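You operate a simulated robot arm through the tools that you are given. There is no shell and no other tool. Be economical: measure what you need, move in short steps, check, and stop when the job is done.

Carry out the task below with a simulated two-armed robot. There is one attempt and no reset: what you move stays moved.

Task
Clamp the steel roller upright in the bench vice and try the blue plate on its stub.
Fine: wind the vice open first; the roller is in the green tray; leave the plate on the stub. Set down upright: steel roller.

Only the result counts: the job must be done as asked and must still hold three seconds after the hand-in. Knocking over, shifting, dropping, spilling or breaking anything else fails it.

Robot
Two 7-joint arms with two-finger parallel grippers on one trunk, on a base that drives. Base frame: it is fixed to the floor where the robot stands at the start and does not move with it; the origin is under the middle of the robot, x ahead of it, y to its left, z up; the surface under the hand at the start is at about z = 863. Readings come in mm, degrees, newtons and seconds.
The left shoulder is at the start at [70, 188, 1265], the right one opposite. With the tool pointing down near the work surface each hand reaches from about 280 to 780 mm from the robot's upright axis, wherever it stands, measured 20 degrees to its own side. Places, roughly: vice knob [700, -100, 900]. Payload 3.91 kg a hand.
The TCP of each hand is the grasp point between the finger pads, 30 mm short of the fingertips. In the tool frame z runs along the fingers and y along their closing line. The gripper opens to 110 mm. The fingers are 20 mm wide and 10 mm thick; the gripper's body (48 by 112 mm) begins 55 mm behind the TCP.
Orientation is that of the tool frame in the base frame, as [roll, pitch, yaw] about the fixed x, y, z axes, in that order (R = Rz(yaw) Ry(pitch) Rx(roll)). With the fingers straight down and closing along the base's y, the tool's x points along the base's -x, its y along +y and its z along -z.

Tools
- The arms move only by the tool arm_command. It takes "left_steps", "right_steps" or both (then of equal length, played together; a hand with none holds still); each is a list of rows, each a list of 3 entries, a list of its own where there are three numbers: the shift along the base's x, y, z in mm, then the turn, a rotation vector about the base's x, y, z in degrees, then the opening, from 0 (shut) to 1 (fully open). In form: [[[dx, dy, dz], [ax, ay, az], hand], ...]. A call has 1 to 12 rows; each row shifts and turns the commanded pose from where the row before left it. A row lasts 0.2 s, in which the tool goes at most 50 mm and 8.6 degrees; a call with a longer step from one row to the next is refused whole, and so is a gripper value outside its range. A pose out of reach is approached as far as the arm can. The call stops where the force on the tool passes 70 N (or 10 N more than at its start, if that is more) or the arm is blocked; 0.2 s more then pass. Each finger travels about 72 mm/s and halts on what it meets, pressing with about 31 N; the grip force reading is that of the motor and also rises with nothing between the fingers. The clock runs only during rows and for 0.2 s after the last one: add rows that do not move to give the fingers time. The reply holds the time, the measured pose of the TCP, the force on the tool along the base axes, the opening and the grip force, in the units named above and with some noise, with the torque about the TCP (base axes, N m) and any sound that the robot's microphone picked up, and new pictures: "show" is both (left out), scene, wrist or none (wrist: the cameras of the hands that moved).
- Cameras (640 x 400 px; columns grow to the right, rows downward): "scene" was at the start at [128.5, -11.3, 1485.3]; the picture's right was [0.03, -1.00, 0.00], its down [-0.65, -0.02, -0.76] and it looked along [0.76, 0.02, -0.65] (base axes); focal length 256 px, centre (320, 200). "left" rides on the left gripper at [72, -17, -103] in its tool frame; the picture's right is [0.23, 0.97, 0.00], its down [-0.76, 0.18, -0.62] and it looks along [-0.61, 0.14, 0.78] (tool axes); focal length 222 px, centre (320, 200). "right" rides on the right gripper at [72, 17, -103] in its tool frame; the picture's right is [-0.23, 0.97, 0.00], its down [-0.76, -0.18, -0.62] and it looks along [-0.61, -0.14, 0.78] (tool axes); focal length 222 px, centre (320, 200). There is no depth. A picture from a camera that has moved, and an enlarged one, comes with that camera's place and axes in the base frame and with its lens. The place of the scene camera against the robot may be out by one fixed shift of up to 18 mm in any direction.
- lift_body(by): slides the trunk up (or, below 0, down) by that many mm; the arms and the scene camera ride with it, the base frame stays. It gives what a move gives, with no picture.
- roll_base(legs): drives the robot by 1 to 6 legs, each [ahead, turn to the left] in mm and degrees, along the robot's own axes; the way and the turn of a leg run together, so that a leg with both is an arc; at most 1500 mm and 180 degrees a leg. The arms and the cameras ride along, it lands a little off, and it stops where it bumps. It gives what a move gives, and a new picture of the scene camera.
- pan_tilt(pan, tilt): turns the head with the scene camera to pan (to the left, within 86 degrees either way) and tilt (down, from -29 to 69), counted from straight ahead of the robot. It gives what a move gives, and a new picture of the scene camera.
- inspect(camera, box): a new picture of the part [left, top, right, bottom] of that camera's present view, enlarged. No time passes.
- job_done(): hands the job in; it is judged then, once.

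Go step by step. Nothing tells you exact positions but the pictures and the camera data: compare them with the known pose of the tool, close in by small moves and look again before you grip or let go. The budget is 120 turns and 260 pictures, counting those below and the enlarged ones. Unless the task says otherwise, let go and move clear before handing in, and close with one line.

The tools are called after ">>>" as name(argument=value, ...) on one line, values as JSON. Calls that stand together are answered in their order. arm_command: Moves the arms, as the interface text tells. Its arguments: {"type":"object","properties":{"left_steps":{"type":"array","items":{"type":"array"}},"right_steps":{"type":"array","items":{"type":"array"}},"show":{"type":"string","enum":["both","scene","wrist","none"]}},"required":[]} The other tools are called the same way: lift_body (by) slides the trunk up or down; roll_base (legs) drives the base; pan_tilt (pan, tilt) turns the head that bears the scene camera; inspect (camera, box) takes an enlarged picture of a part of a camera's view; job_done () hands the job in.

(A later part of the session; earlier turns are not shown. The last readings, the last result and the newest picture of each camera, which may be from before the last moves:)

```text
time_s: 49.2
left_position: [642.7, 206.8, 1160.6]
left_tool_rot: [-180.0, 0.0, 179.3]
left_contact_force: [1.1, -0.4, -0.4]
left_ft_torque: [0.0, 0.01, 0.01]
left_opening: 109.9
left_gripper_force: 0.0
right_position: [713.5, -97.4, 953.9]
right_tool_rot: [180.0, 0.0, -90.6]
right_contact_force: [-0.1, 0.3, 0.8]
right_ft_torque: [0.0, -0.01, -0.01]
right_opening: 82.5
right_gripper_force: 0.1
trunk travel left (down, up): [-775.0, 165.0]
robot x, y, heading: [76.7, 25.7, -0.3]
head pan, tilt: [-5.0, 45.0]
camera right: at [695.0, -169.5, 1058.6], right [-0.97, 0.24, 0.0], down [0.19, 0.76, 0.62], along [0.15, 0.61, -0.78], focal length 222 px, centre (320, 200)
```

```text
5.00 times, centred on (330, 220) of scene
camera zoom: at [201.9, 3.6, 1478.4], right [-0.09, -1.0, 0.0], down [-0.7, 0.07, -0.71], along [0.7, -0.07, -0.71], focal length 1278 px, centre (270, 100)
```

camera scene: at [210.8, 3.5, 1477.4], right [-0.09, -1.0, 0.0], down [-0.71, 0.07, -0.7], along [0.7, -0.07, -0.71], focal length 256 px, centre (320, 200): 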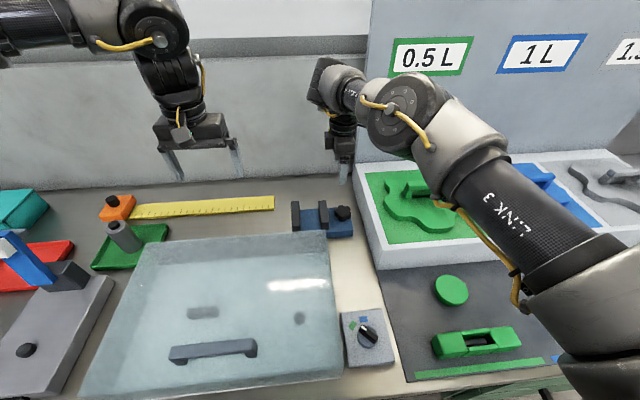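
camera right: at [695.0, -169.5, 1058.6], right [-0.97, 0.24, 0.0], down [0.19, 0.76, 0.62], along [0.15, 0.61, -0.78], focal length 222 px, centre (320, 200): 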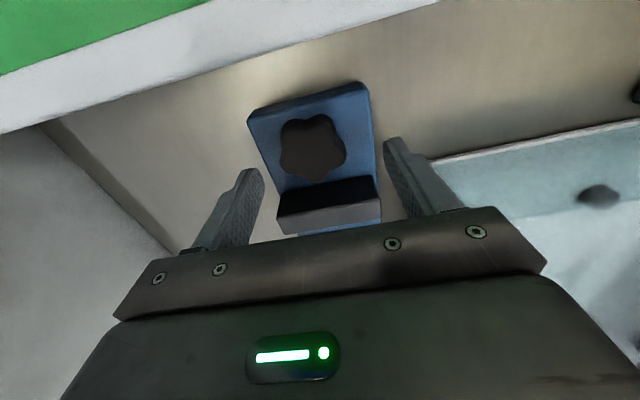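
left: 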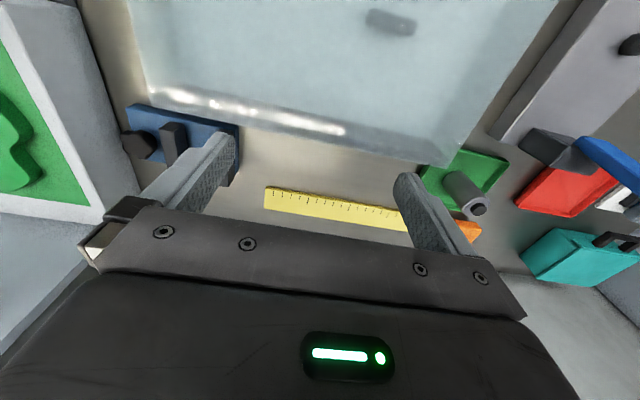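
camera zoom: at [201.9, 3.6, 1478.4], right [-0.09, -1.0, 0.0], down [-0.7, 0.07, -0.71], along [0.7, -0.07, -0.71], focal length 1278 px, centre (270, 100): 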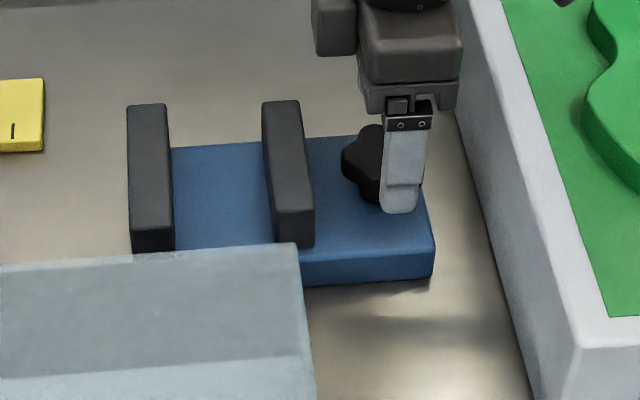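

>>> arm_command(right_steps=[[[2, 3, -12], [0, 0, 0], 0.75], [[0, 0, -12], [0, 0, 0], 0.75], [[0, 0, -6], [0, 0, 0], 0.75], [[0, 0, 0], [0, 0, 0], 0.75]], show="wrist")

>>> inspect(camera="scene", box=[300, 190, 380, 250])

```text
time_s: 50.2
left_position: [642.9, 207.2, 1161.1]
left_tool_rot: [-180.0, 0.0, 179.3]
left_contact_force: [0.2, 0.8, -0.3]
left_ft_torque: [-0.01, 0.01, -0.01]
left_opening: 110.3
left_gripper_force: 0.0
right_position: [717.1, -94.4, 923.2]
right_tool_rot: [179.9, 0.1, -90.5]
right_contact_force: [0.0, -0.7, -0.4]
right_ft_torque: [0.0, 0.0, 0.01]
right_opening: 82.5
right_gripper_force: 0.0
trunk travel left (down, up): [-775.0, 165.0]
robot x, y, heading: [77.4, 23.6, -0.6]
head pan, tilt: [-5.0, 45.0]
camera right: at [697.0, -166.4, 1027.3], right [-0.97, 0.24, 0.0], down [0.19, 0.76, 0.62], along [0.15, 0.61, -0.78], focal length 222 px, centre (320, 200)
```

right: 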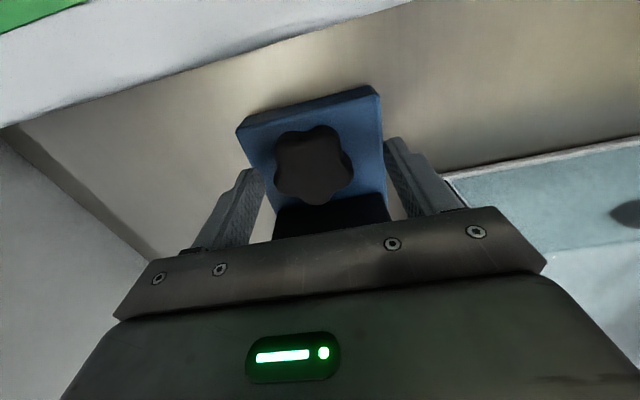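

```text
6.67 times, centred on (340, 220) of scene
camera zoom: at [202.1, 3.5, 1478.4], right [-0.09, -1.0, 0.0], down [-0.7, 0.07, -0.71], along [0.7, -0.07, -0.71], focal length 1704 px, centre (187, 67)
```

zoom: 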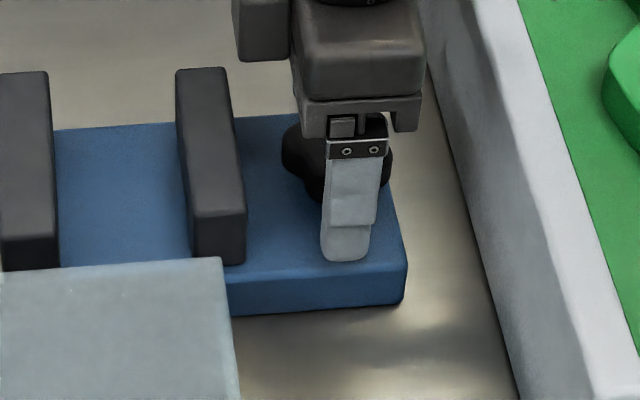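

The knob sits between the fingers. I'll close on it.

>>> arm_command(right_steps=[[[0, 0, 0], [0, 0, 0], 0.4], [[0, 0, 0], [0, 0, 0], 0.2], [[0, 0, 0], [0, 0, 0], 0.2], [[0, 0, 0], [0, 0, 0], 0.2]], show="wrist")

```text
time_s: 51.2
left_position: [644.1, 206.7, 1159.9]
left_tool_rot: [180.0, -0.2, 179.3]
left_contact_force: [-0.5, -0.3, -0.1]
left_ft_torque: [-0.01, 0.01, 0.0]
left_opening: 110.0
left_gripper_force: 0.1
right_position: [720.5, -95.1, 922.3]
right_tool_rot: [-180.0, 0.1, -90.7]
right_contact_force: [25.1, -0.4, 7.1]
right_ft_torque: [-0.07, -1.09, 0.12]
right_opening: 47.7
right_gripper_force: 45.6
trunk travel left (down, up): [-775.0, 165.0]
robot x, y, heading: [77.7, 26.5, -0.2]
head pan, tilt: [-5.0, 45.0]
camera right: at [700.5, -166.5, 1026.9], right [-0.97, 0.24, 0.0], down [0.18, 0.76, 0.63], along [0.15, 0.61, -0.78], focal length 222 px, centre (320, 200)
```

right: 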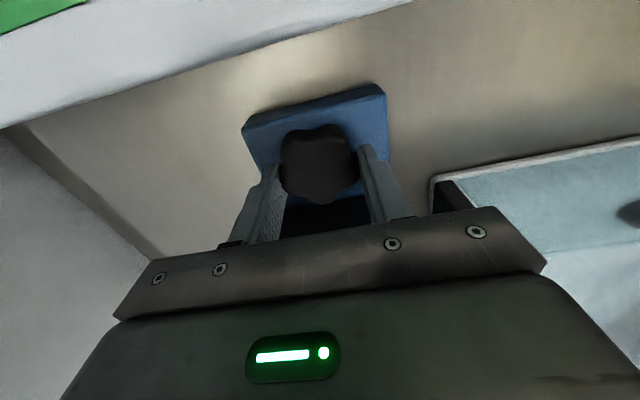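

Gripped (47.7 mm). I'll centre by +3 mm, then try a counter-clockwise turn of about 50°.

>>> arm_command(right_steps=[[[4, 0, 0], [0, 0, 0], 0.2], [[0, 0, 0], [0, 0, 8.4], 0.2], [[0, 0, 0], [0, 0, 8.4], 0.2], [[0, 0, 0], [0, 0, 8.4], 0.2], [[0, 0, 0], [0, 0, 8.4], 0.2], [[0, 0, 0], [0, 0, 8.4], 0.2], [[0, 0, 0], [0, 0, 8.4], 0.2], [[0, 0, 0], [0, 0, 0], 0.2]], show="wrist")

>>> inspect(camera="scene", box=[270, 180, 390, 260])

```text
time_s: 53.0
left_position: [638.2, 205.9, 1164.0]
left_tool_rot: [180.0, 0.3, 179.2]
left_contact_force: [-0.4, 0.3, -0.3]
left_ft_torque: [-0.01, 0.01, 0.01]
left_opening: 110.3
left_gripper_force: 0.0
right_position: [716.8, -97.3, 923.5]
right_tool_rot: [179.9, 0.1, -40.0]
right_contact_force: [-20.6, -4.7, 14.4]
right_ft_torque: [0.22, 1.28, -0.06]
right_opening: 47.5
right_gripper_force: 45.0
trunk travel left (down, up): [-775.0, 165.0]
robot x, y, heading: [76.1, 27.5, -0.6]
head pan, tilt: [-5.0, 45.0]
camera right: at [759.6, -155.3, 1027.0], right [-0.8, -0.6, 0.0], down [-0.47, 0.63, 0.62], along [-0.38, 0.5, -0.78], focal length 222 px, centre (320, 200)
```

right: 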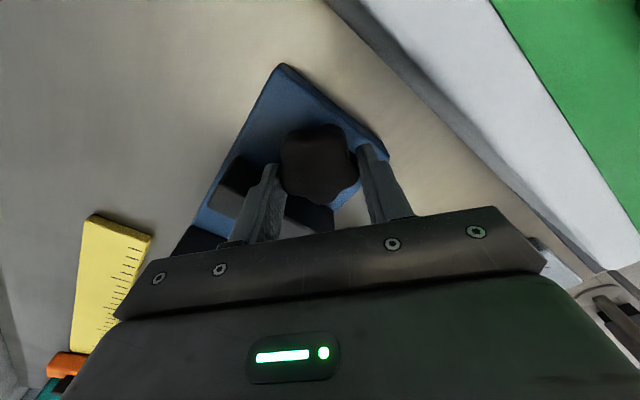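

```text
5.00 times, centred on (330, 220) of scene
camera zoom: at [196.2, 2.9, 1478.9], right [-0.09, -1.0, 0.0], down [-0.7, 0.07, -0.71], along [0.71, -0.07, -0.7], focal length 1278 px, centre (270, 100)
```

zoom: 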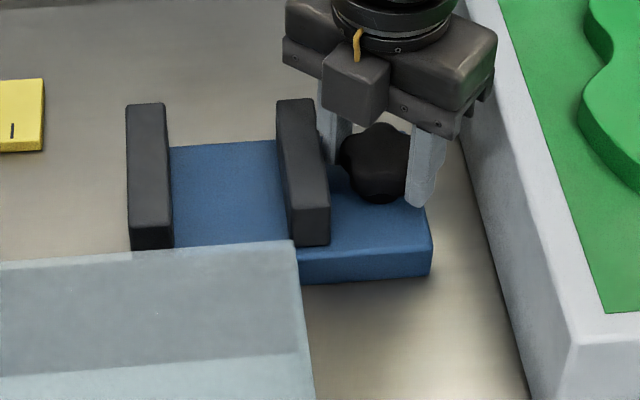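

It opens counter-clockwise: the jaw moved about 8 mm for 50°, gap now about 63 mm. I'll measure the roller to see if this suffices.

>>> inspect(camera="scene", box=[80, 190, 180, 270])

>>> inspect(camera="left", box=[0, 0, 640, 400])

```text
5.00 times, centred on (130, 230) of scene
camera zoom: at [196.2, 2.9, 1478.9], right [-0.09, -1.0, 0.0], down [-0.7, 0.07, -0.71], along [0.71, -0.07, -0.7], focal length 1278 px, centre (1270, 50)
```

zoom: 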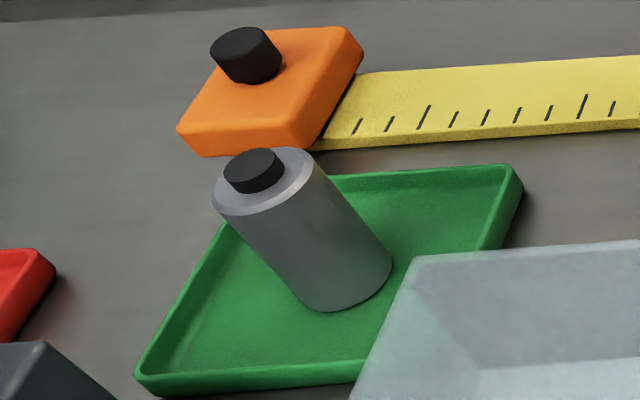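

```text
1.00 times, centred on (320, 200) of left (not enlarged: the box is as wide or as high as the picture)
camera zoom: at [566.0, 190.6, 1266.9], right [-0.21, 0.98, 0.0], down [0.76, 0.17, 0.63], along [0.61, 0.13, -0.78], focal length 222 px, centre (320, 200)
```

zoom: 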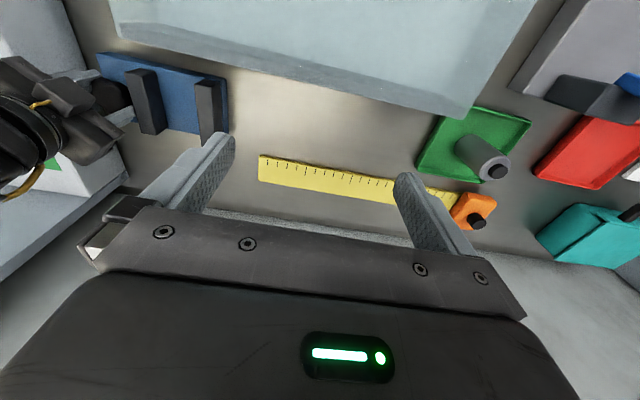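

The roller looks about 48 mm wide; a little more opening is wise. I'll release slightly, lift, swing back to yaw about -120, and regrip.

>>> arm_command(right_steps=[[[1, 1, 0], [0, 0, 0], 0.53], [[0, 0, 0], [0, 0, 0], 0.53], [[0, 0, 35], [0, 0, -4], 0.53], [[0, 0, 0], [0, 0, -8.5], 0.6], [[0, 0, 0], [0, 0, -8.5], 0.7], [[0, 0, 0], [0, 0, -8.5], 0.7], [[0, 0, 0], [0, 0, -8.5], 0.7], [[0, 0, 0], [0, 0, -8.5], 0.7], [[0, 0, 0], [0, 0, -8.5], 0.7], [[0, 0, 0], [0, 0, -8.5], 0.7], [[0, 0, 0], [0, 0, -8.5], 0.7], [[0, 0, 0], [0, 0, -8.5], 0.7]], show="wrist")

>>> inspect(camera="scene", box=[270, 180, 390, 260])

```text
time_s: 55.6
left_position: [643.0, 207.3, 1161.6]
left_tool_rot: [180.0, 0.0, 179.3]
left_contact_force: [-0.7, -0.1, 0.2]
left_ft_torque: [0.0, 0.03, 0.0]
left_opening: 110.1
left_gripper_force: 0.0
right_position: [722.7, -95.0, 956.6]
right_tool_rot: [179.9, 0.1, -120.8]
right_contact_force: [-0.5, 1.0, 0.0]
right_ft_torque: [0.02, -0.02, 0.02]
right_opening: 77.1
right_gripper_force: 0.2
trunk travel left (down, up): [-775.0, 165.0]
robot x, y, heading: [73.4, 25.0, -0.6]
head pan, tilt: [-5.0, 45.0]
camera right: at [669.2, -147.2, 1060.8], right [-0.72, 0.69, 0.0], down [0.54, 0.56, 0.62], along [0.43, 0.45, -0.78], focal length 222 px, centre (320, 200)
```

right: 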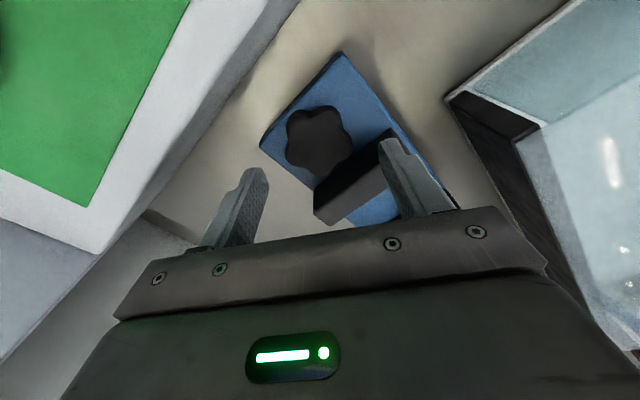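

```text
5.00 times, centred on (330, 220) of scene
camera zoom: at [201.9, 3.4, 1478.4], right [-0.09, -1.0, 0.0], down [-0.7, 0.07, -0.71], along [0.7, -0.07, -0.71], focal length 1278 px, centre (270, 100)
```

zoom: 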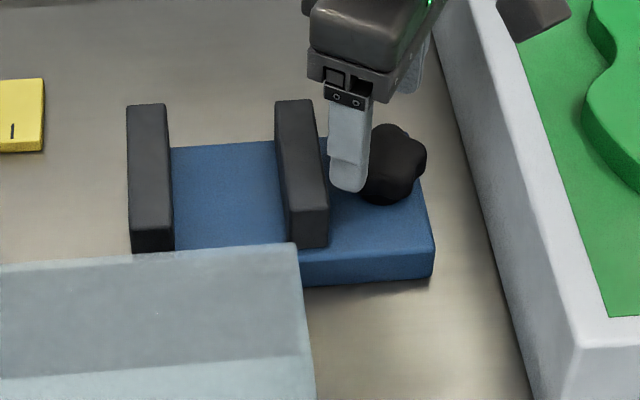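

The way is clear with a narrower opening. I'll lower, grip and turn another 50°.

>>> arm_command(right_steps=[[[-2, 0, 0], [0, 0, 0], 0.6], [[0, 0, -17], [0, 0, 0], 0.6], [[0, 0, -17], [0, 0, 0], 0.6], [[0, 0, 0], [0, 0, 0], 0.3], [[0, 0, 0], [0, 0, 0], 0.2], [[0, 0, 0], [0, 0, 8.4], 0.2], [[0, 0, 0], [0, 0, 8.4], 0.2], [[0, 0, 0], [0, 0, 8.4], 0.2], [[0, 0, 0], [0, 0, 8.4], 0.2], [[0, 0, 0], [0, 0, 8.4], 0.2], [[0, 0, 0], [0, 0, 8.4], 0.2], [[0, 0, 0], [0, 0, 0], 0.2]], show="wrist")

>>> inspect(camera="scene", box=[270, 180, 390, 260])

```text
time_s: 58.2
left_position: [641.7, 206.1, 1161.6]
left_tool_rot: [-180.0, 0.0, 179.3]
left_contact_force: [1.2, -0.4, 1.0]
left_ft_torque: [-0.04, 0.02, -0.01]
left_opening: 109.6
left_gripper_force: 0.1
right_position: [718.9, -95.7, 922.3]
right_tool_rot: [179.8, 0.1, -70.1]
right_contact_force: [-9.6, -4.5, -7.3]
right_ft_torque: [-0.44, -0.29, -0.07]
right_opening: 47.9
right_gripper_force: 45.3
trunk travel left (down, up): [-775.0, 165.0]
robot x, y, heading: [81.2, 25.3, -0.3]
head pan, tilt: [-5.0, 45.0]
camera right: at [726.3, -168.9, 1025.8], right [-0.99, -0.12, 0.0], down [-0.09, 0.78, 0.62], along [-0.08, 0.62, -0.78], focal length 222 px, centre (320, 200)
```

right: 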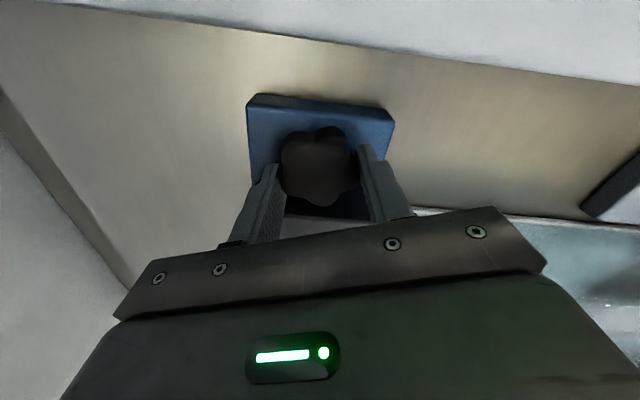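

```text
5.00 times, centred on (330, 220) of scene
camera zoom: at [201.2, 2.3, 1478.4], right [-0.09, -1.0, 0.0], down [-0.7, 0.07, -0.71], along [0.7, -0.07, -0.71], focal length 1278 px, centre (270, 100)
```

zoom: 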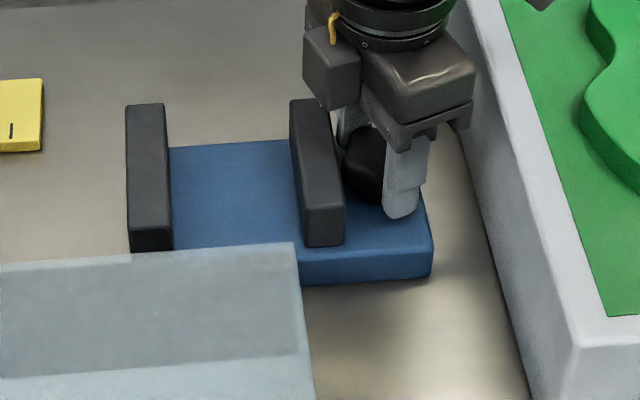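

The gap is about 72 mm now. I'll release the knob and lift the right hand away, leaving room for the left hand.

>>> arm_command(right_steps=[[[0, 0, 0], [0, 0, 0], 0.53], [[0, 0, 0], [0, 0, 0], 0.53], [[0, 0, 35], [0, 0, 0], 0.53], [[0, 0, 40], [0, 0, 0], 0.53], [[0, 0, 40], [0, 0, 0], 0.6], [[-20, -20, 35], [0, 0, 0], 0.6], [[-35, -30, 10], [0, 0, 0], 0.6], [[-35, -30, 10], [0, 0, 0], 0.6], [[-35, -30, 10], [0, 0, 0], 0.6], [[-35, -30, 0], [0, 0, 0], 0.6], [[0, 0, 0], [0, 0, 0], 0.6]], show="scene")

>>> inspect(camera="scene", box=[270, 180, 390, 260])

>>> inspect(camera="right", box=[0, 0, 640, 400])

```text
time_s: 60.6
left_position: [643.5, 208.0, 1160.1]
left_tool_rot: [-179.9, -0.2, 179.3]
left_contact_force: [0.3, 0.1, -1.0]
left_ft_torque: [-0.03, 0.02, 0.0]
left_opening: 110.1
left_gripper_force: 0.0
right_position: [560.4, -234.6, 1102.1]
right_tool_rot: [179.9, 0.1, -70.4]
right_contact_force: [0.0, 1.5, 0.1]
right_ft_torque: [-0.03, 0.02, -0.02]
right_opening: 65.8
right_gripper_force: 0.0
trunk travel left (down, up): [-775.0, 165.0]
robot x, y, heading: [77.4, 22.8, -0.6]
head pan, tilt: [-5.0, 45.0]
camera scene: at [203.0, 4.5, 1478.3], right [-0.09, -1.0, 0.0], down [-0.7, 0.07, -0.71], along [0.7, -0.07, -0.71], focal length 256 px, centre (320, 200)
```

scene: 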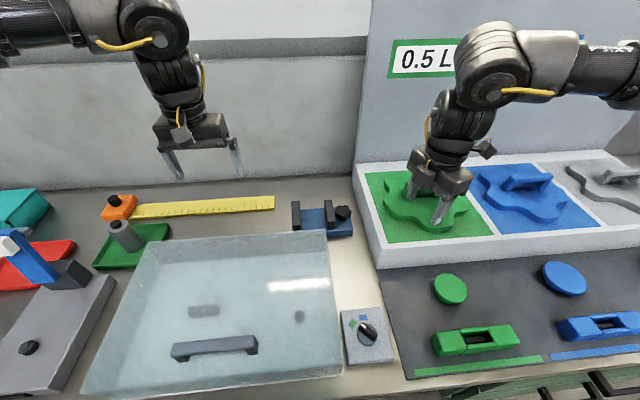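

```text
5.00 times, centred on (330, 220) of scene
camera zoom: at [203.0, 4.5, 1478.3], right [-0.09, -1.0, 0.0], down [-0.7, 0.07, -0.71], along [0.7, -0.07, -0.71], focal length 1278 px, centre (270, 100)
```

zoom: 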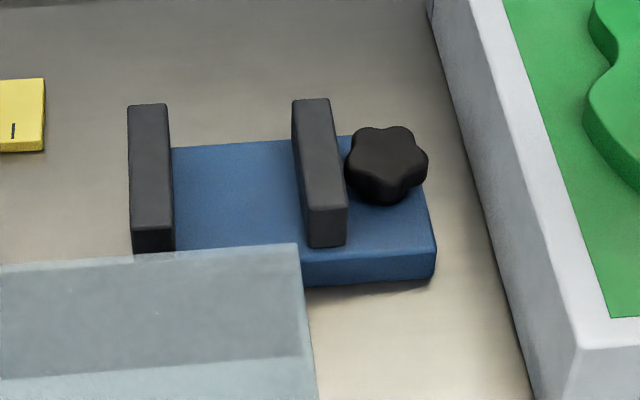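

```text
1.00 times, centred on (320, 200) of right (not enlarged: the box is as wide or as high as the picture)
camera zoom: at [567.6, -307.5, 1205.8], right [-0.99, -0.11, 0.0], down [-0.09, 0.78, 0.62], along [-0.07, 0.62, -0.78], focal length 222 px, centre (320, 200)
```

zoom: 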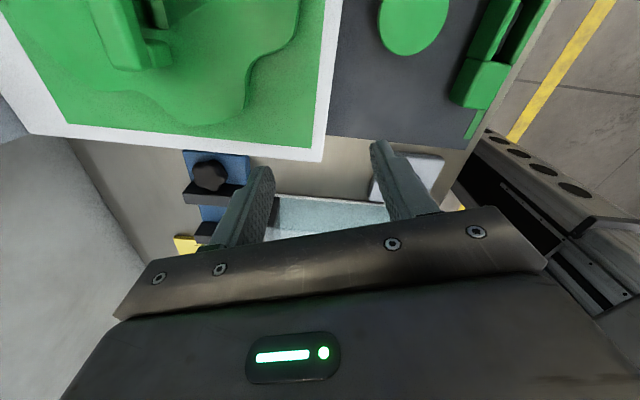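

The vice gap centre is about [710, 0], and the roller stands near [675, 500], at the edge of the left hand's reach. I'll shift the base about 115 mm to the left.

>>> roll_base(legs=[[-120, 0], [0, 60], [130, 0], [0, -60], [42, 0]])

>>> pan_tilt(pan=20, tilt=45)

>>> inspect(camera="left", box=[0, 0, 640, 400])

```text
time_s: 68.5
left_position: [628.4, 295.9, 1168.2]
left_tool_rot: [179.9, 0.6, 177.0]
left_contact_force: [-1.1, -0.3, 0.0]
left_ft_torque: [0.0, -0.02, -0.02]
left_opening: 110.2
left_gripper_force: 0.1
right_position: [530.4, -143.0, 1107.3]
right_tool_rot: [-179.6, -0.1, -72.3]
right_contact_force: [-0.5, -0.5, 0.7]
right_ft_torque: [0.0, 0.0, 0.01]
right_opening: 65.8
right_gripper_force: 0.0
trunk travel left (down, up): [-775.0, 165.0]
robot x, y, heading: [71.9, 134.9, -2.6]
head pan, tilt: [-5.0, 45.0]
camera scene: at [183.0, 108.5, 1479.3], right [-0.13, -0.99, 0.0], down [-0.7, 0.09, -0.71], along [0.71, -0.09, -0.7], focal length 256 px, centre (320, 200)
```

scene: 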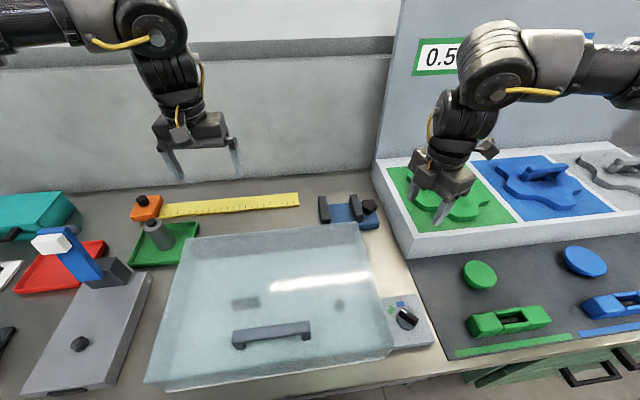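

```text
time_s: 69.4
left_position: [637.9, 295.7, 1162.2]
left_tool_rot: [180.0, 0.1, 177.1]
left_contact_force: [-0.2, -0.1, -0.4]
left_ft_torque: [0.01, 0.0, -0.05]
left_opening: 110.2
left_gripper_force: 0.0
right_position: [540.3, -144.4, 1102.2]
right_tool_rot: [-179.9, 0.0, -72.2]
right_contact_force: [-0.1, -0.3, -0.2]
right_ft_torque: [0.01, 0.01, 0.01]
right_opening: 65.7
right_gripper_force: 0.1
trunk travel left (down, up): [-775.0, 165.0]
robot x, y, heading: [71.7, 133.9, -2.2]
head pan, tilt: [20.0, 45.0]
camera scene: at [191.8, 142.5, 1478.2], right [0.3, -0.95, 0.0], down [-0.68, -0.21, -0.71], along [0.67, 0.21, -0.71], focal length 256 px, centre (320, 200)
```

scene: 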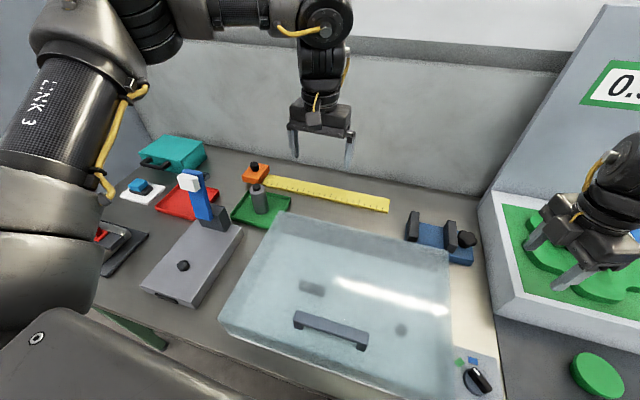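

```text
1.00 times, centred on (320, 200) of left (not enlarged: the box is as wide or as high as the picture)
camera zoom: at [565.8, 282.1, 1266.2], right [-0.18, 0.98, 0.0], down [0.77, 0.14, 0.62], along [0.61, 0.11, -0.78], focal length 222 px, centre (320, 200)
```

zoom: 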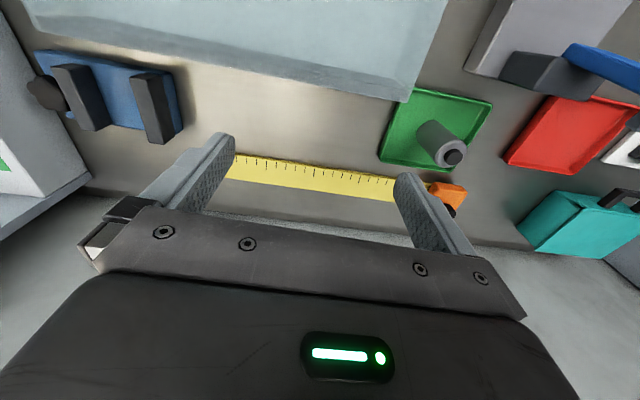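

>>> inspect(camera="scene", box=[220, 150, 320, 230])

>>> inspect(camera="left", box=[380, 80, 500, 180])

```text
5.00 times, centred on (270, 190) of scene
camera zoom: at [191.8, 142.5, 1478.2], right [0.3, -0.95, 0.0], down [-0.68, -0.21, -0.71], along [0.67, 0.21, -0.71], focal length 1278 px, centre (570, 250)
```

zoom: 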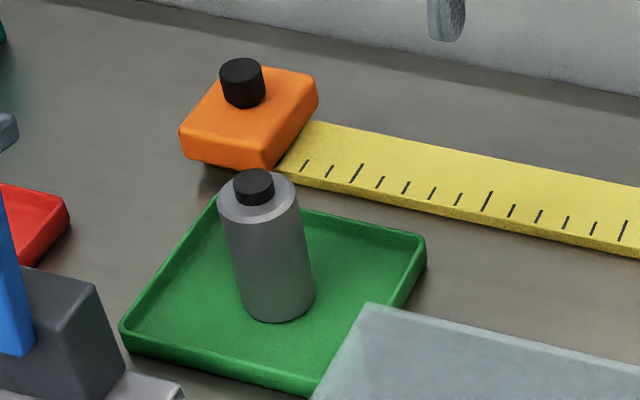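

```text
4.00 times, centred on (440, 130) of left
camera zoom: at [565.8, 282.1, 1266.2], right [-0.18, 0.98, 0.0], down [0.77, 0.14, 0.62], along [0.61, 0.11, -0.78], focal length 888 px, centre (-160, 480)
```

zoom: 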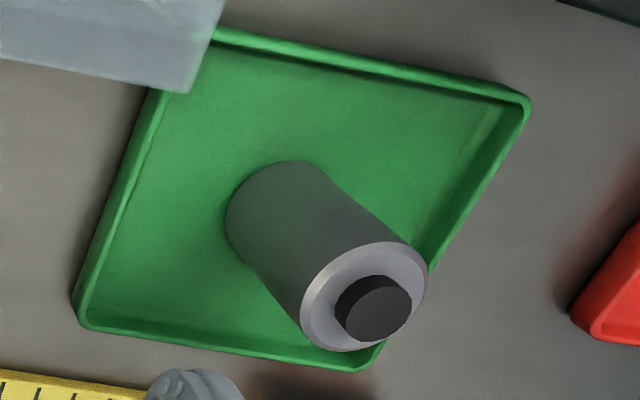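

The roller stands at about [690, 519], about 46 mm across, with the stub top at z≈945. I'll take the left hand above it, turning -90° so it closes along x.

>>> arm_command(left_steps=[[[4, 20, 0], [0, 0, -8.3], 1], [[4, 20, 0], [0, 0, -8.3], 1], [[4, 20, 0], [0, 0, -8.3], 1], [[5, 20, 0], [0, 0, -8.3], 1], [[5, 20, 0], [0, 0, -8.3], 1], [[5, 20, 0], [0, 0, -8.3], 0.9], [[5, 20, 0], [0, 0, -8.3], 0.8], [[5, 20, -10], [0, 0, -8.3], 0.75], [[5, 20, -10], [0, 0, -8.3], 0.75], [[5, 20, -20], [0, 0, -8.3], 0.75], [[5, 20, -20], [0, 0, -7], 0.75], [[0, 3, -20], [0, 0, 0], 0.75]])

```text
time_s: 72.0
left_position: [689.7, 518.7, 1082.2]
left_tool_rot: [179.9, 0.3, 87.0]
left_contact_force: [0.9, 0.5, 0.4]
left_ft_torque: [0.02, -0.02, -0.01]
left_opening: 82.6
left_gripper_force: 0.0
right_position: [537.8, -144.0, 1104.2]
right_tool_rot: [-180.0, 0.0, -72.3]
right_contact_force: [-0.1, -1.1, 1.3]
right_ft_torque: [0.01, -0.02, -0.03]
right_opening: 66.0
right_gripper_force: 0.0
trunk travel left (down, up): [-775.0, 165.0]
robot x, y, heading: [69.4, 133.6, -2.6]
head pan, tilt: [20.0, 45.0]
camera scene: at [189.7, 143.4, 1478.4], right [0.3, -0.95, 0.0], down [-0.67, -0.21, -0.71], along [0.67, 0.21, -0.71], focal length 256 px, centre (320, 200)
camera left: at [678.0, 592.2, 1185.2], right [0.98, 0.18, 0.0], down [0.14, -0.77, 0.63], along [0.11, -0.62, -0.78], focal length 222 px, centre (320, 200)
```

scene: 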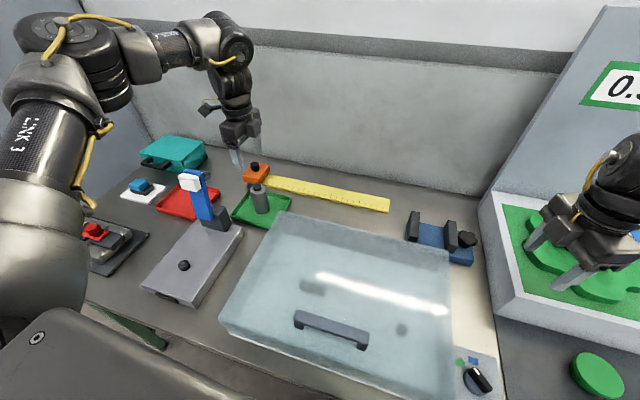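
left: 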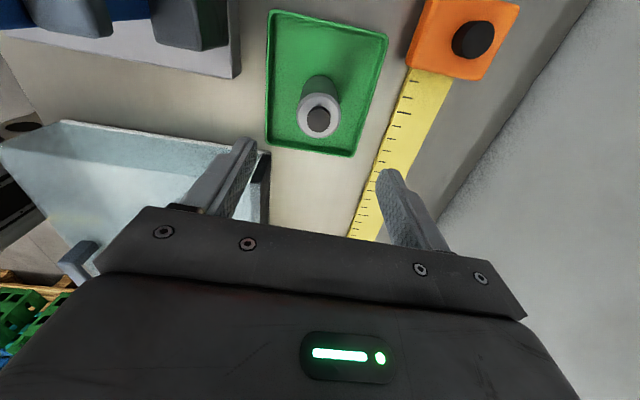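

The roller is centred under the hand. I'll descend to z≈925 and check.

>>> arm_command(left_steps=[[[0, -2, -40], [0, 0, 0], 0.75], [[0, 0, -40], [0, 0, 0], 0.75], [[0, 0, -40], [0, 0, 0], 0.75], [[0, 0, -30], [0, 0, 0], 0.75], [[0, 0, 0], [0, 0, 0], 0.75]])

>>> inspect(camera="scene", box=[220, 150, 320, 230])

```text
time_s: 73.2
left_position: [688.6, 519.8, 936.5]
left_tool_rot: [180.0, 0.2, 87.1]
left_contact_force: [0.9, 0.5, -0.8]
left_ft_torque: [0.0, 0.01, 0.0]
left_opening: 82.4
left_gripper_force: 0.1
right_position: [537.7, -144.3, 1104.5]
right_tool_rot: [-179.8, 0.1, -72.3]
right_contact_force: [0.5, 1.1, 0.2]
right_ft_torque: [0.02, -0.03, -0.03]
right_opening: 66.1
right_gripper_force: 0.0
trunk travel left (down, up): [-775.0, 165.0]
robot x, y, heading: [66.1, 136.6, -2.8]
head pan, tilt: [20.0, 45.0]
camera scene: at [189.0, 142.7, 1478.5], right [0.3, -0.95, 0.0], down [-0.67, -0.21, -0.71], along [0.67, 0.21, -0.71], focal length 256 px, centre (320, 200)
camera left: at [676.3, 593.1, 1039.0], right [0.98, 0.18, 0.0], down [0.14, -0.77, 0.63], along [0.11, -0.62, -0.78], focal length 222 px, centre (320, 200)
```

scene: 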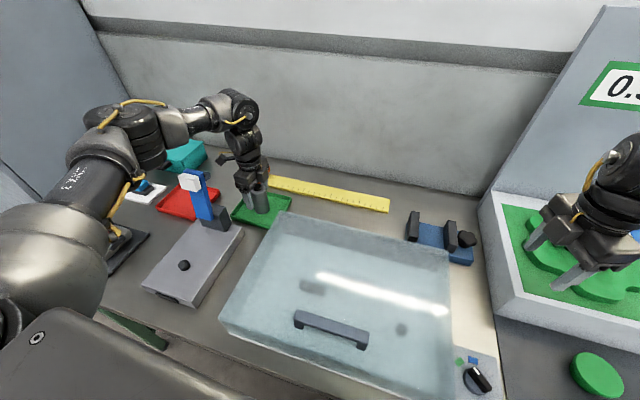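
left: 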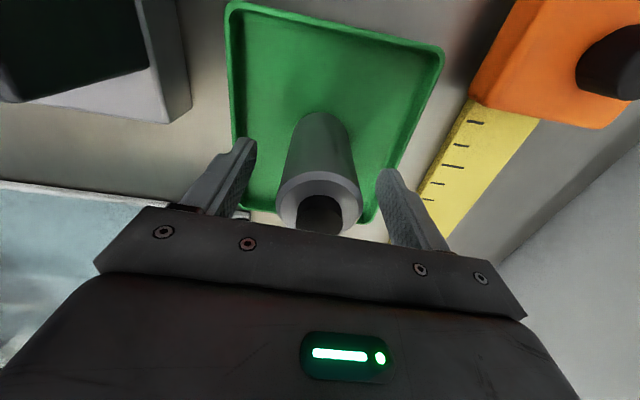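

```text
5.00 times, centred on (270, 190) of scene
camera zoom: at [189.0, 142.7, 1478.5], right [0.3, -0.95, 0.0], down [-0.67, -0.21, -0.71], along [0.67, 0.21, -0.71], focal length 1278 px, centre (570, 250)
```

zoom: 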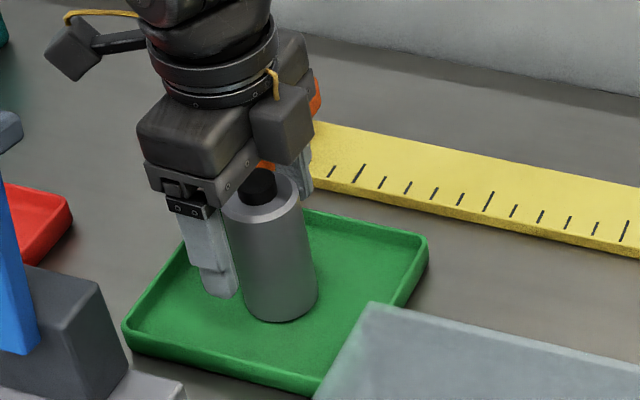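

The views agree on roller centre about [690, 515]. I'll lower to z≈914 and close.

>>> arm_command(left_steps=[[[1, -4, -11], [0, 0, 0], 0.75], [[0, 0, -11], [0, 0, 0], 0.75], [[0, 0, 0], [0, 0, 0], 0.5], [[0, 0, 0], [0, 0, 0], 0.35], [[0, 0, 0], [0, 0, 0], 0.35], [[0, 0, 0], [0, 0, 0], 0.35]], show="wrist")

>>> inspect(camera="scene", box=[220, 150, 320, 230])

```text
time_s: 74.6
left_position: [690.4, 513.4, 912.9]
left_tool_rot: [-179.9, 0.2, 87.1]
left_contact_force: [-0.3, 0.6, 0.6]
left_ft_torque: [0.09, -0.02, 0.04]
left_opening: 47.8
left_gripper_force: 30.9
right_position: [537.5, -142.9, 1104.1]
right_tool_rot: [-179.9, 0.0, -72.3]
right_contact_force: [0.4, -0.4, -0.3]
right_ft_torque: [-0.01, 0.01, 0.01]
right_opening: 66.0
right_gripper_force: 0.0
trunk travel left (down, up): [-775.0, 165.0]
robot x, y, heading: [69.0, 136.8, -2.3]
head pan, tilt: [20.0, 45.0]
camera left: at [677.6, 587.1, 1016.4], right [0.98, 0.18, 0.0], down [0.14, -0.77, 0.63], along [0.11, -0.62, -0.78], focal length 222 px, centre (320, 200)
```

left: 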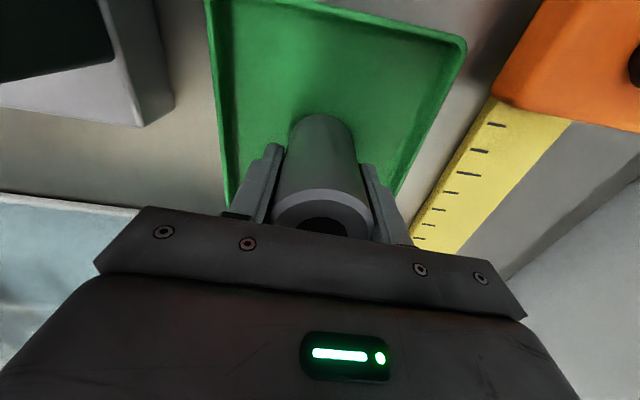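

```text
5.00 times, centred on (270, 190) of scene
camera zoom: at [189.3, 143.1, 1478.4], right [0.3, -0.95, 0.0], down [-0.67, -0.21, -0.71], along [0.67, 0.21, -0.71], focal length 1278 px, centre (570, 250)
```

zoom: 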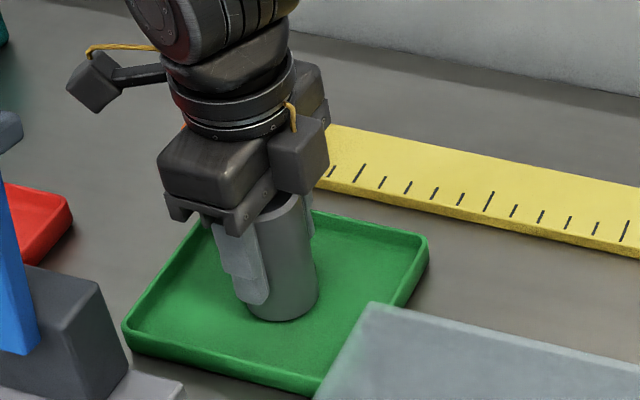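

The roller is gripped at 47.8 mm. I'll lift it and carry it toward the vice.

>>> arm_command(left_steps=[[[0, 0, 20], [0, 0, 0], 0.35], [[0, 0, 35], [0, 0, 0], 0.35], [[0, 0, 40], [0, 0, 0], 0.35], [[0, 0, 45], [0, 0, 0], 0.35], [[2, -40, 0], [0, 0, 0], 0.35], [[2, -45, 0], [0, 0, 0], 0.35], [[2, -45, 0], [0, 0, 0], 0.35], [[2, -45, 0], [0, 0, 0], 0.35], [[2, -45, 0], [0, 0, 0], 0.35], [[2, -45, 0], [0, 0, 0], 0.35], [[2, -45, 0], [0, 0, 0], 0.35], [[0, -45, 0], [0, 0, 0], 0.35]], show="wrist")

>>> pan_tilt(pan=-8, tilt=45)

```text
time_s: 77.2
left_position: [705.7, 156.3, 1049.8]
left_tool_rot: [-179.9, 0.1, 87.1]
left_contact_force: [0.0, -0.3, -4.0]
left_ft_torque: [0.03, 0.01, 0.03]
left_opening: 47.5
left_gripper_force: 31.3
right_position: [538.4, -146.8, 1103.0]
right_tool_rot: [-179.7, 0.3, -72.3]
right_contact_force: [-0.2, 0.3, -0.4]
right_ft_torque: [0.01, 0.02, 0.0]
right_opening: 66.0
right_gripper_force: 0.1
trunk travel left (down, up): [-775.0, 165.0]
robot x, y, heading: [65.6, 134.3, -2.4]
head pan, tilt: [20.0, 45.0]
camera left: at [693.4, 229.6, 1152.8], right [0.98, 0.18, 0.0], down [0.14, -0.77, 0.62], along [0.11, -0.61, -0.78], focal length 222 px, centre (320, 200)
```

left: 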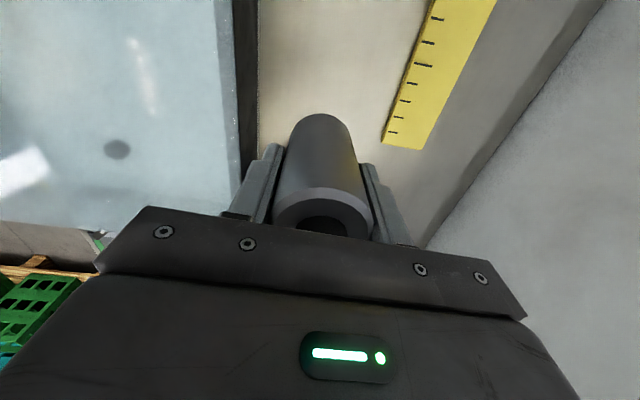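

```text
time_s: 78.2
left_position: [705.6, 160.9, 1049.3]
left_tool_rot: [-179.9, 0.3, 87.0]
left_contact_force: [-0.2, 0.3, -3.3]
left_ft_torque: [-0.02, -0.02, -0.01]
left_opening: 47.6
left_gripper_force: 31.1
right_position: [538.4, -143.0, 1102.7]
right_tool_rot: [-179.9, 0.1, -72.3]
right_contact_force: [1.0, 0.0, -0.4]
right_ft_torque: [0.0, -0.03, -0.03]
right_opening: 66.1
right_gripper_force: 0.1
trunk travel left (down, up): [-775.0, 165.0]
robot x, y, heading: [67.1, 133.5, -2.4]
head pan, tilt: [-8.0, 45.0]
camera scene: at [192.6, 104.3, 1478.3], right [-0.18, -0.98, 0.0], down [-0.7, 0.13, -0.71], along [0.7, -0.13, -0.71], focal length 256 px, centre (320, 200)
```

scene: 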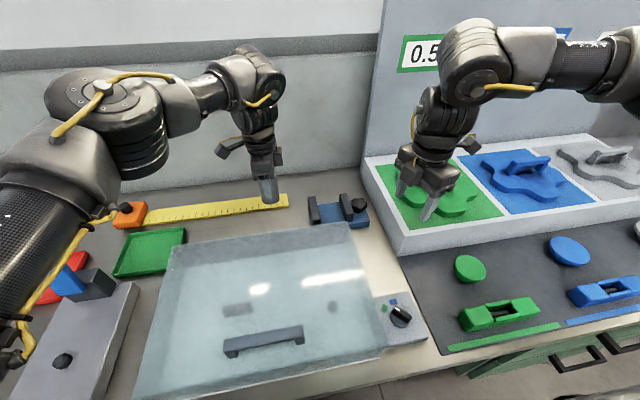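

>>> arm_command(left_steps=[[[2, -40, 0], [0, 0, 0], 0.35], [[2, -40, 0], [0, 0, 0], 0.35], [[0, 0, 0], [0, 0, 0], 0.35]], show="wrist")

>>> inspect(camera="scene", box=[240, 150, 400, 250])

```text
time_s: 79.0
left_position: [706.9, 79.2, 1051.0]
left_tool_rot: [-179.9, 0.4, 87.2]
left_contact_force: [0.5, 0.8, -3.4]
left_ft_torque: [-0.02, -0.03, -0.02]
left_opening: 47.3
left_gripper_force: 30.6
right_position: [538.9, -141.1, 1103.9]
right_tool_rot: [-179.9, -0.1, -72.2]
right_contact_force: [-0.4, 0.6, -0.6]
right_ft_torque: [-0.04, 0.04, -0.01]
right_opening: 66.1
right_gripper_force: 0.0
trunk travel left (down, up): [-775.0, 165.0]
robot x, y, heading: [68.7, 135.0, -2.4]
head pan, tilt: [-8.0, 45.0]
camera left: at [694.8, 152.9, 1154.6], right [0.98, 0.18, 0.0], down [0.14, -0.77, 0.63], along [0.11, -0.62, -0.78], focal length 222 px, centre (320, 200)
```

left: 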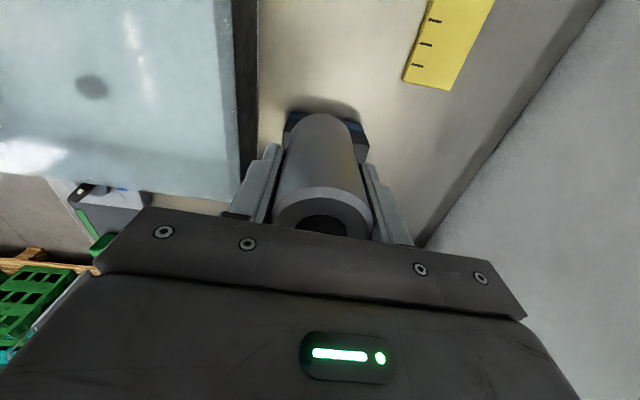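

```text
4.00 times, centred on (320, 200) of scene
camera zoom: at [193.3, 107.7, 1478.3], right [-0.18, -0.98, 0.0], down [-0.7, 0.12, -0.71], along [0.69, -0.13, -0.71], focal length 1022 px, centre (320, 200)
```

zoom: 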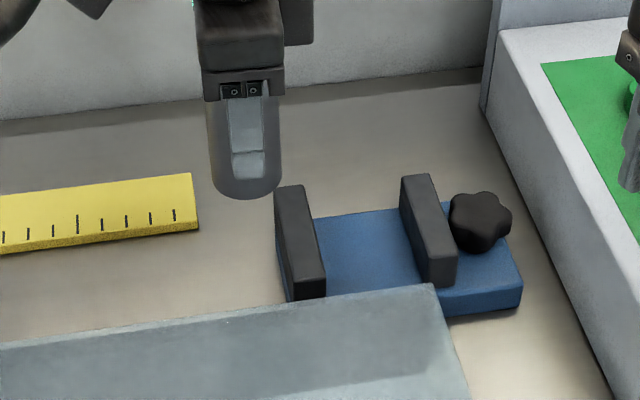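

The vice centre line is x≈717 and the gap middle y≈2. I'll move above it and look.

>>> arm_command(left_steps=[[[4, -38, 0], [0, 0, 0], 0.35], [[4, -39, 0], [0, 0, 0], 0.35], [[0, 0, -30], [0, 0, 0], 0.35], [[0, 0, 0], [0, 0, 0], 0.35]], show="wrist")

>>> inspect(camera="scene", box=[270, 150, 390, 250])

>>> inspect(camera="right", box=[0, 0, 640, 400])

```text
time_s: 80.0
left_position: [679.8, 52.2, 1024.5]
left_tool_rot: [-180.0, 0.3, 87.1]
left_contact_force: [-0.2, 0.5, -3.4]
left_ft_torque: [0.02, 0.01, 0.0]
left_opening: 47.6
left_gripper_force: 31.3
left hand out of reach, approached as far as the arm can: row 1, 2, 3
right_position: [537.8, -144.9, 1104.8]
right_tool_rot: [-179.8, 0.1, -72.3]
right_contact_force: [0.4, 0.4, 0.0]
right_ft_torque: [0.0, -0.01, 0.0]
right_opening: 66.1
right_gripper_force: 0.0
trunk travel left (down, up): [-775.0, 165.0]
robot x, y, heading: [66.2, 135.3, -2.1]
head pan, tilt: [-8.0, 45.0]
camera left: at [667.3, 126.1, 1127.3], right [0.98, 0.18, 0.0], down [0.14, -0.77, 0.63], along [0.11, -0.62, -0.78], focal length 222 px, centre (320, 200)
```

left: 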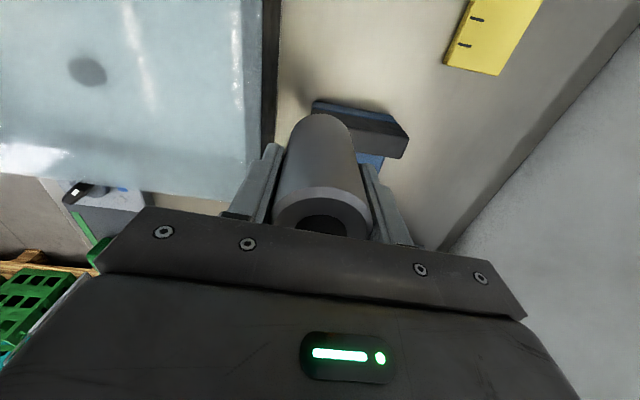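

```text
4.00 times, centred on (330, 200) of scene
camera zoom: at [191.6, 103.0, 1478.4], right [-0.18, -0.98, 0.0], down [-0.7, 0.13, -0.71], along [0.7, -0.13, -0.71], focal length 1022 px, centre (280, 200)
```

zoom: 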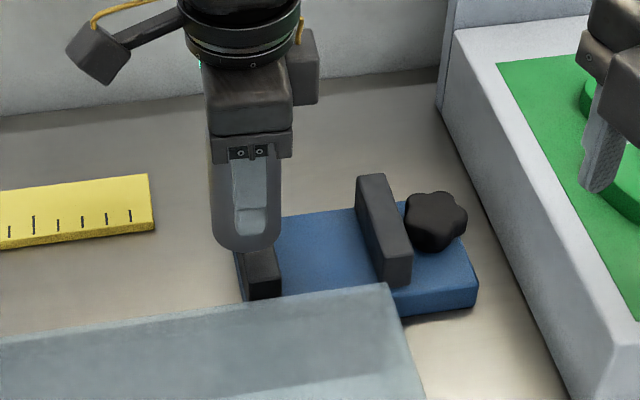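

```text
1.00 times, centred on (320, 200) of right (not enlarged: the box is as wide or as high as the picture)
camera zoom: at [541.7, -217.6, 1207.8], right [-1.0, -0.08, 0.0], down [-0.06, 0.78, 0.62], along [-0.05, 0.62, -0.78], focal length 222 px, centre (320, 200)
```

zoom: 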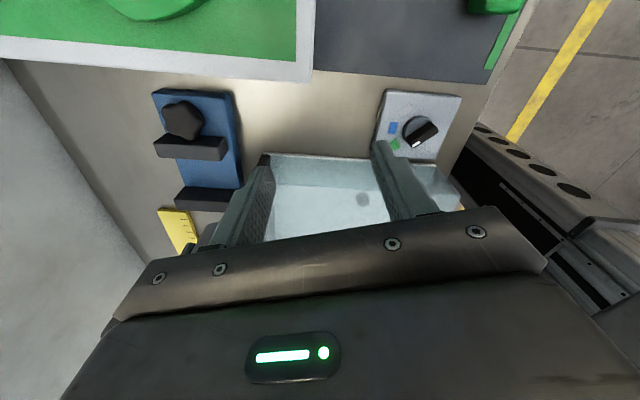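

The left hand can't reach that far across. I'll raise the roller and shift the base about 220 mm to the right.

>>> arm_command(left_steps=[[[-5, 5, 40], [0, 0, 0], 0.35], [[-5, 5, 40], [0, 0, 0], 0.35], [[0, 0, 0], [0, 0, 0], 0.35]], show="none")

>>> roll_base(legs=[[-200, 0], [0, -58], [250, 0], [0, 60], [65, 0]])

```text
time_s: 80.8
left_position: [672.7, 63.0, 1100.9]
left_tool_rot: [-179.9, 0.2, 87.1]
left_contact_force: [0.2, -0.4, -3.9]
left_ft_torque: [-0.01, 0.0, -0.01]
left_opening: 47.7
left_gripper_force: 30.7
right_position: [538.9, -144.0, 1104.2]
right_tool_rot: [-179.9, 0.1, -72.4]
right_contact_force: [-0.3, -0.5, 0.2]
right_ft_torque: [-0.02, 0.01, 0.01]
right_opening: 65.8
right_gripper_force: 0.1
trunk travel left (down, up): [-775.0, 165.0]
robot x, y, heading: [70.9, 134.9, -2.3]
head pan, tilt: [-8.0, 45.0]
```

```text
time_s: 89.7
left_position: [647.9, -154.7, 1108.2]
left_tool_rot: [179.4, 0.2, 87.1]
left_contact_force: [0.1, -0.3, -4.9]
left_ft_torque: [-0.07, 0.03, 0.01]
left_opening: 47.6
left_gripper_force: 30.8
right_position: [511.3, -362.2, 1107.5]
right_tool_rot: [-179.3, -0.1, -72.0]
right_contact_force: [-0.7, -0.1, -1.1]
right_ft_torque: [0.0, 0.07, 0.01]
right_opening: 66.1
right_gripper_force: 0.0
trunk travel left (down, up): [-775.0, 165.0]
robot x, y, heading: [48.3, -85.6, -2.4]
head pan, tilt: [-8.0, 45.0]
camera scene: at [175.4, -115.6, 1478.1], right [-0.18, -0.98, 0.0], down [-0.7, 0.13, -0.71], along [0.7, -0.13, -0.71], focal length 256 px, centre (320, 200)
```

scene: 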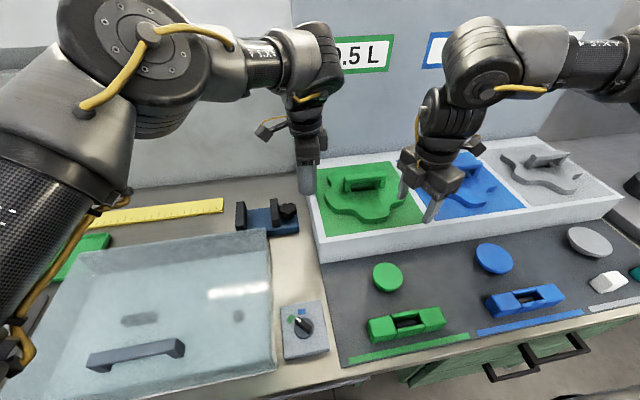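

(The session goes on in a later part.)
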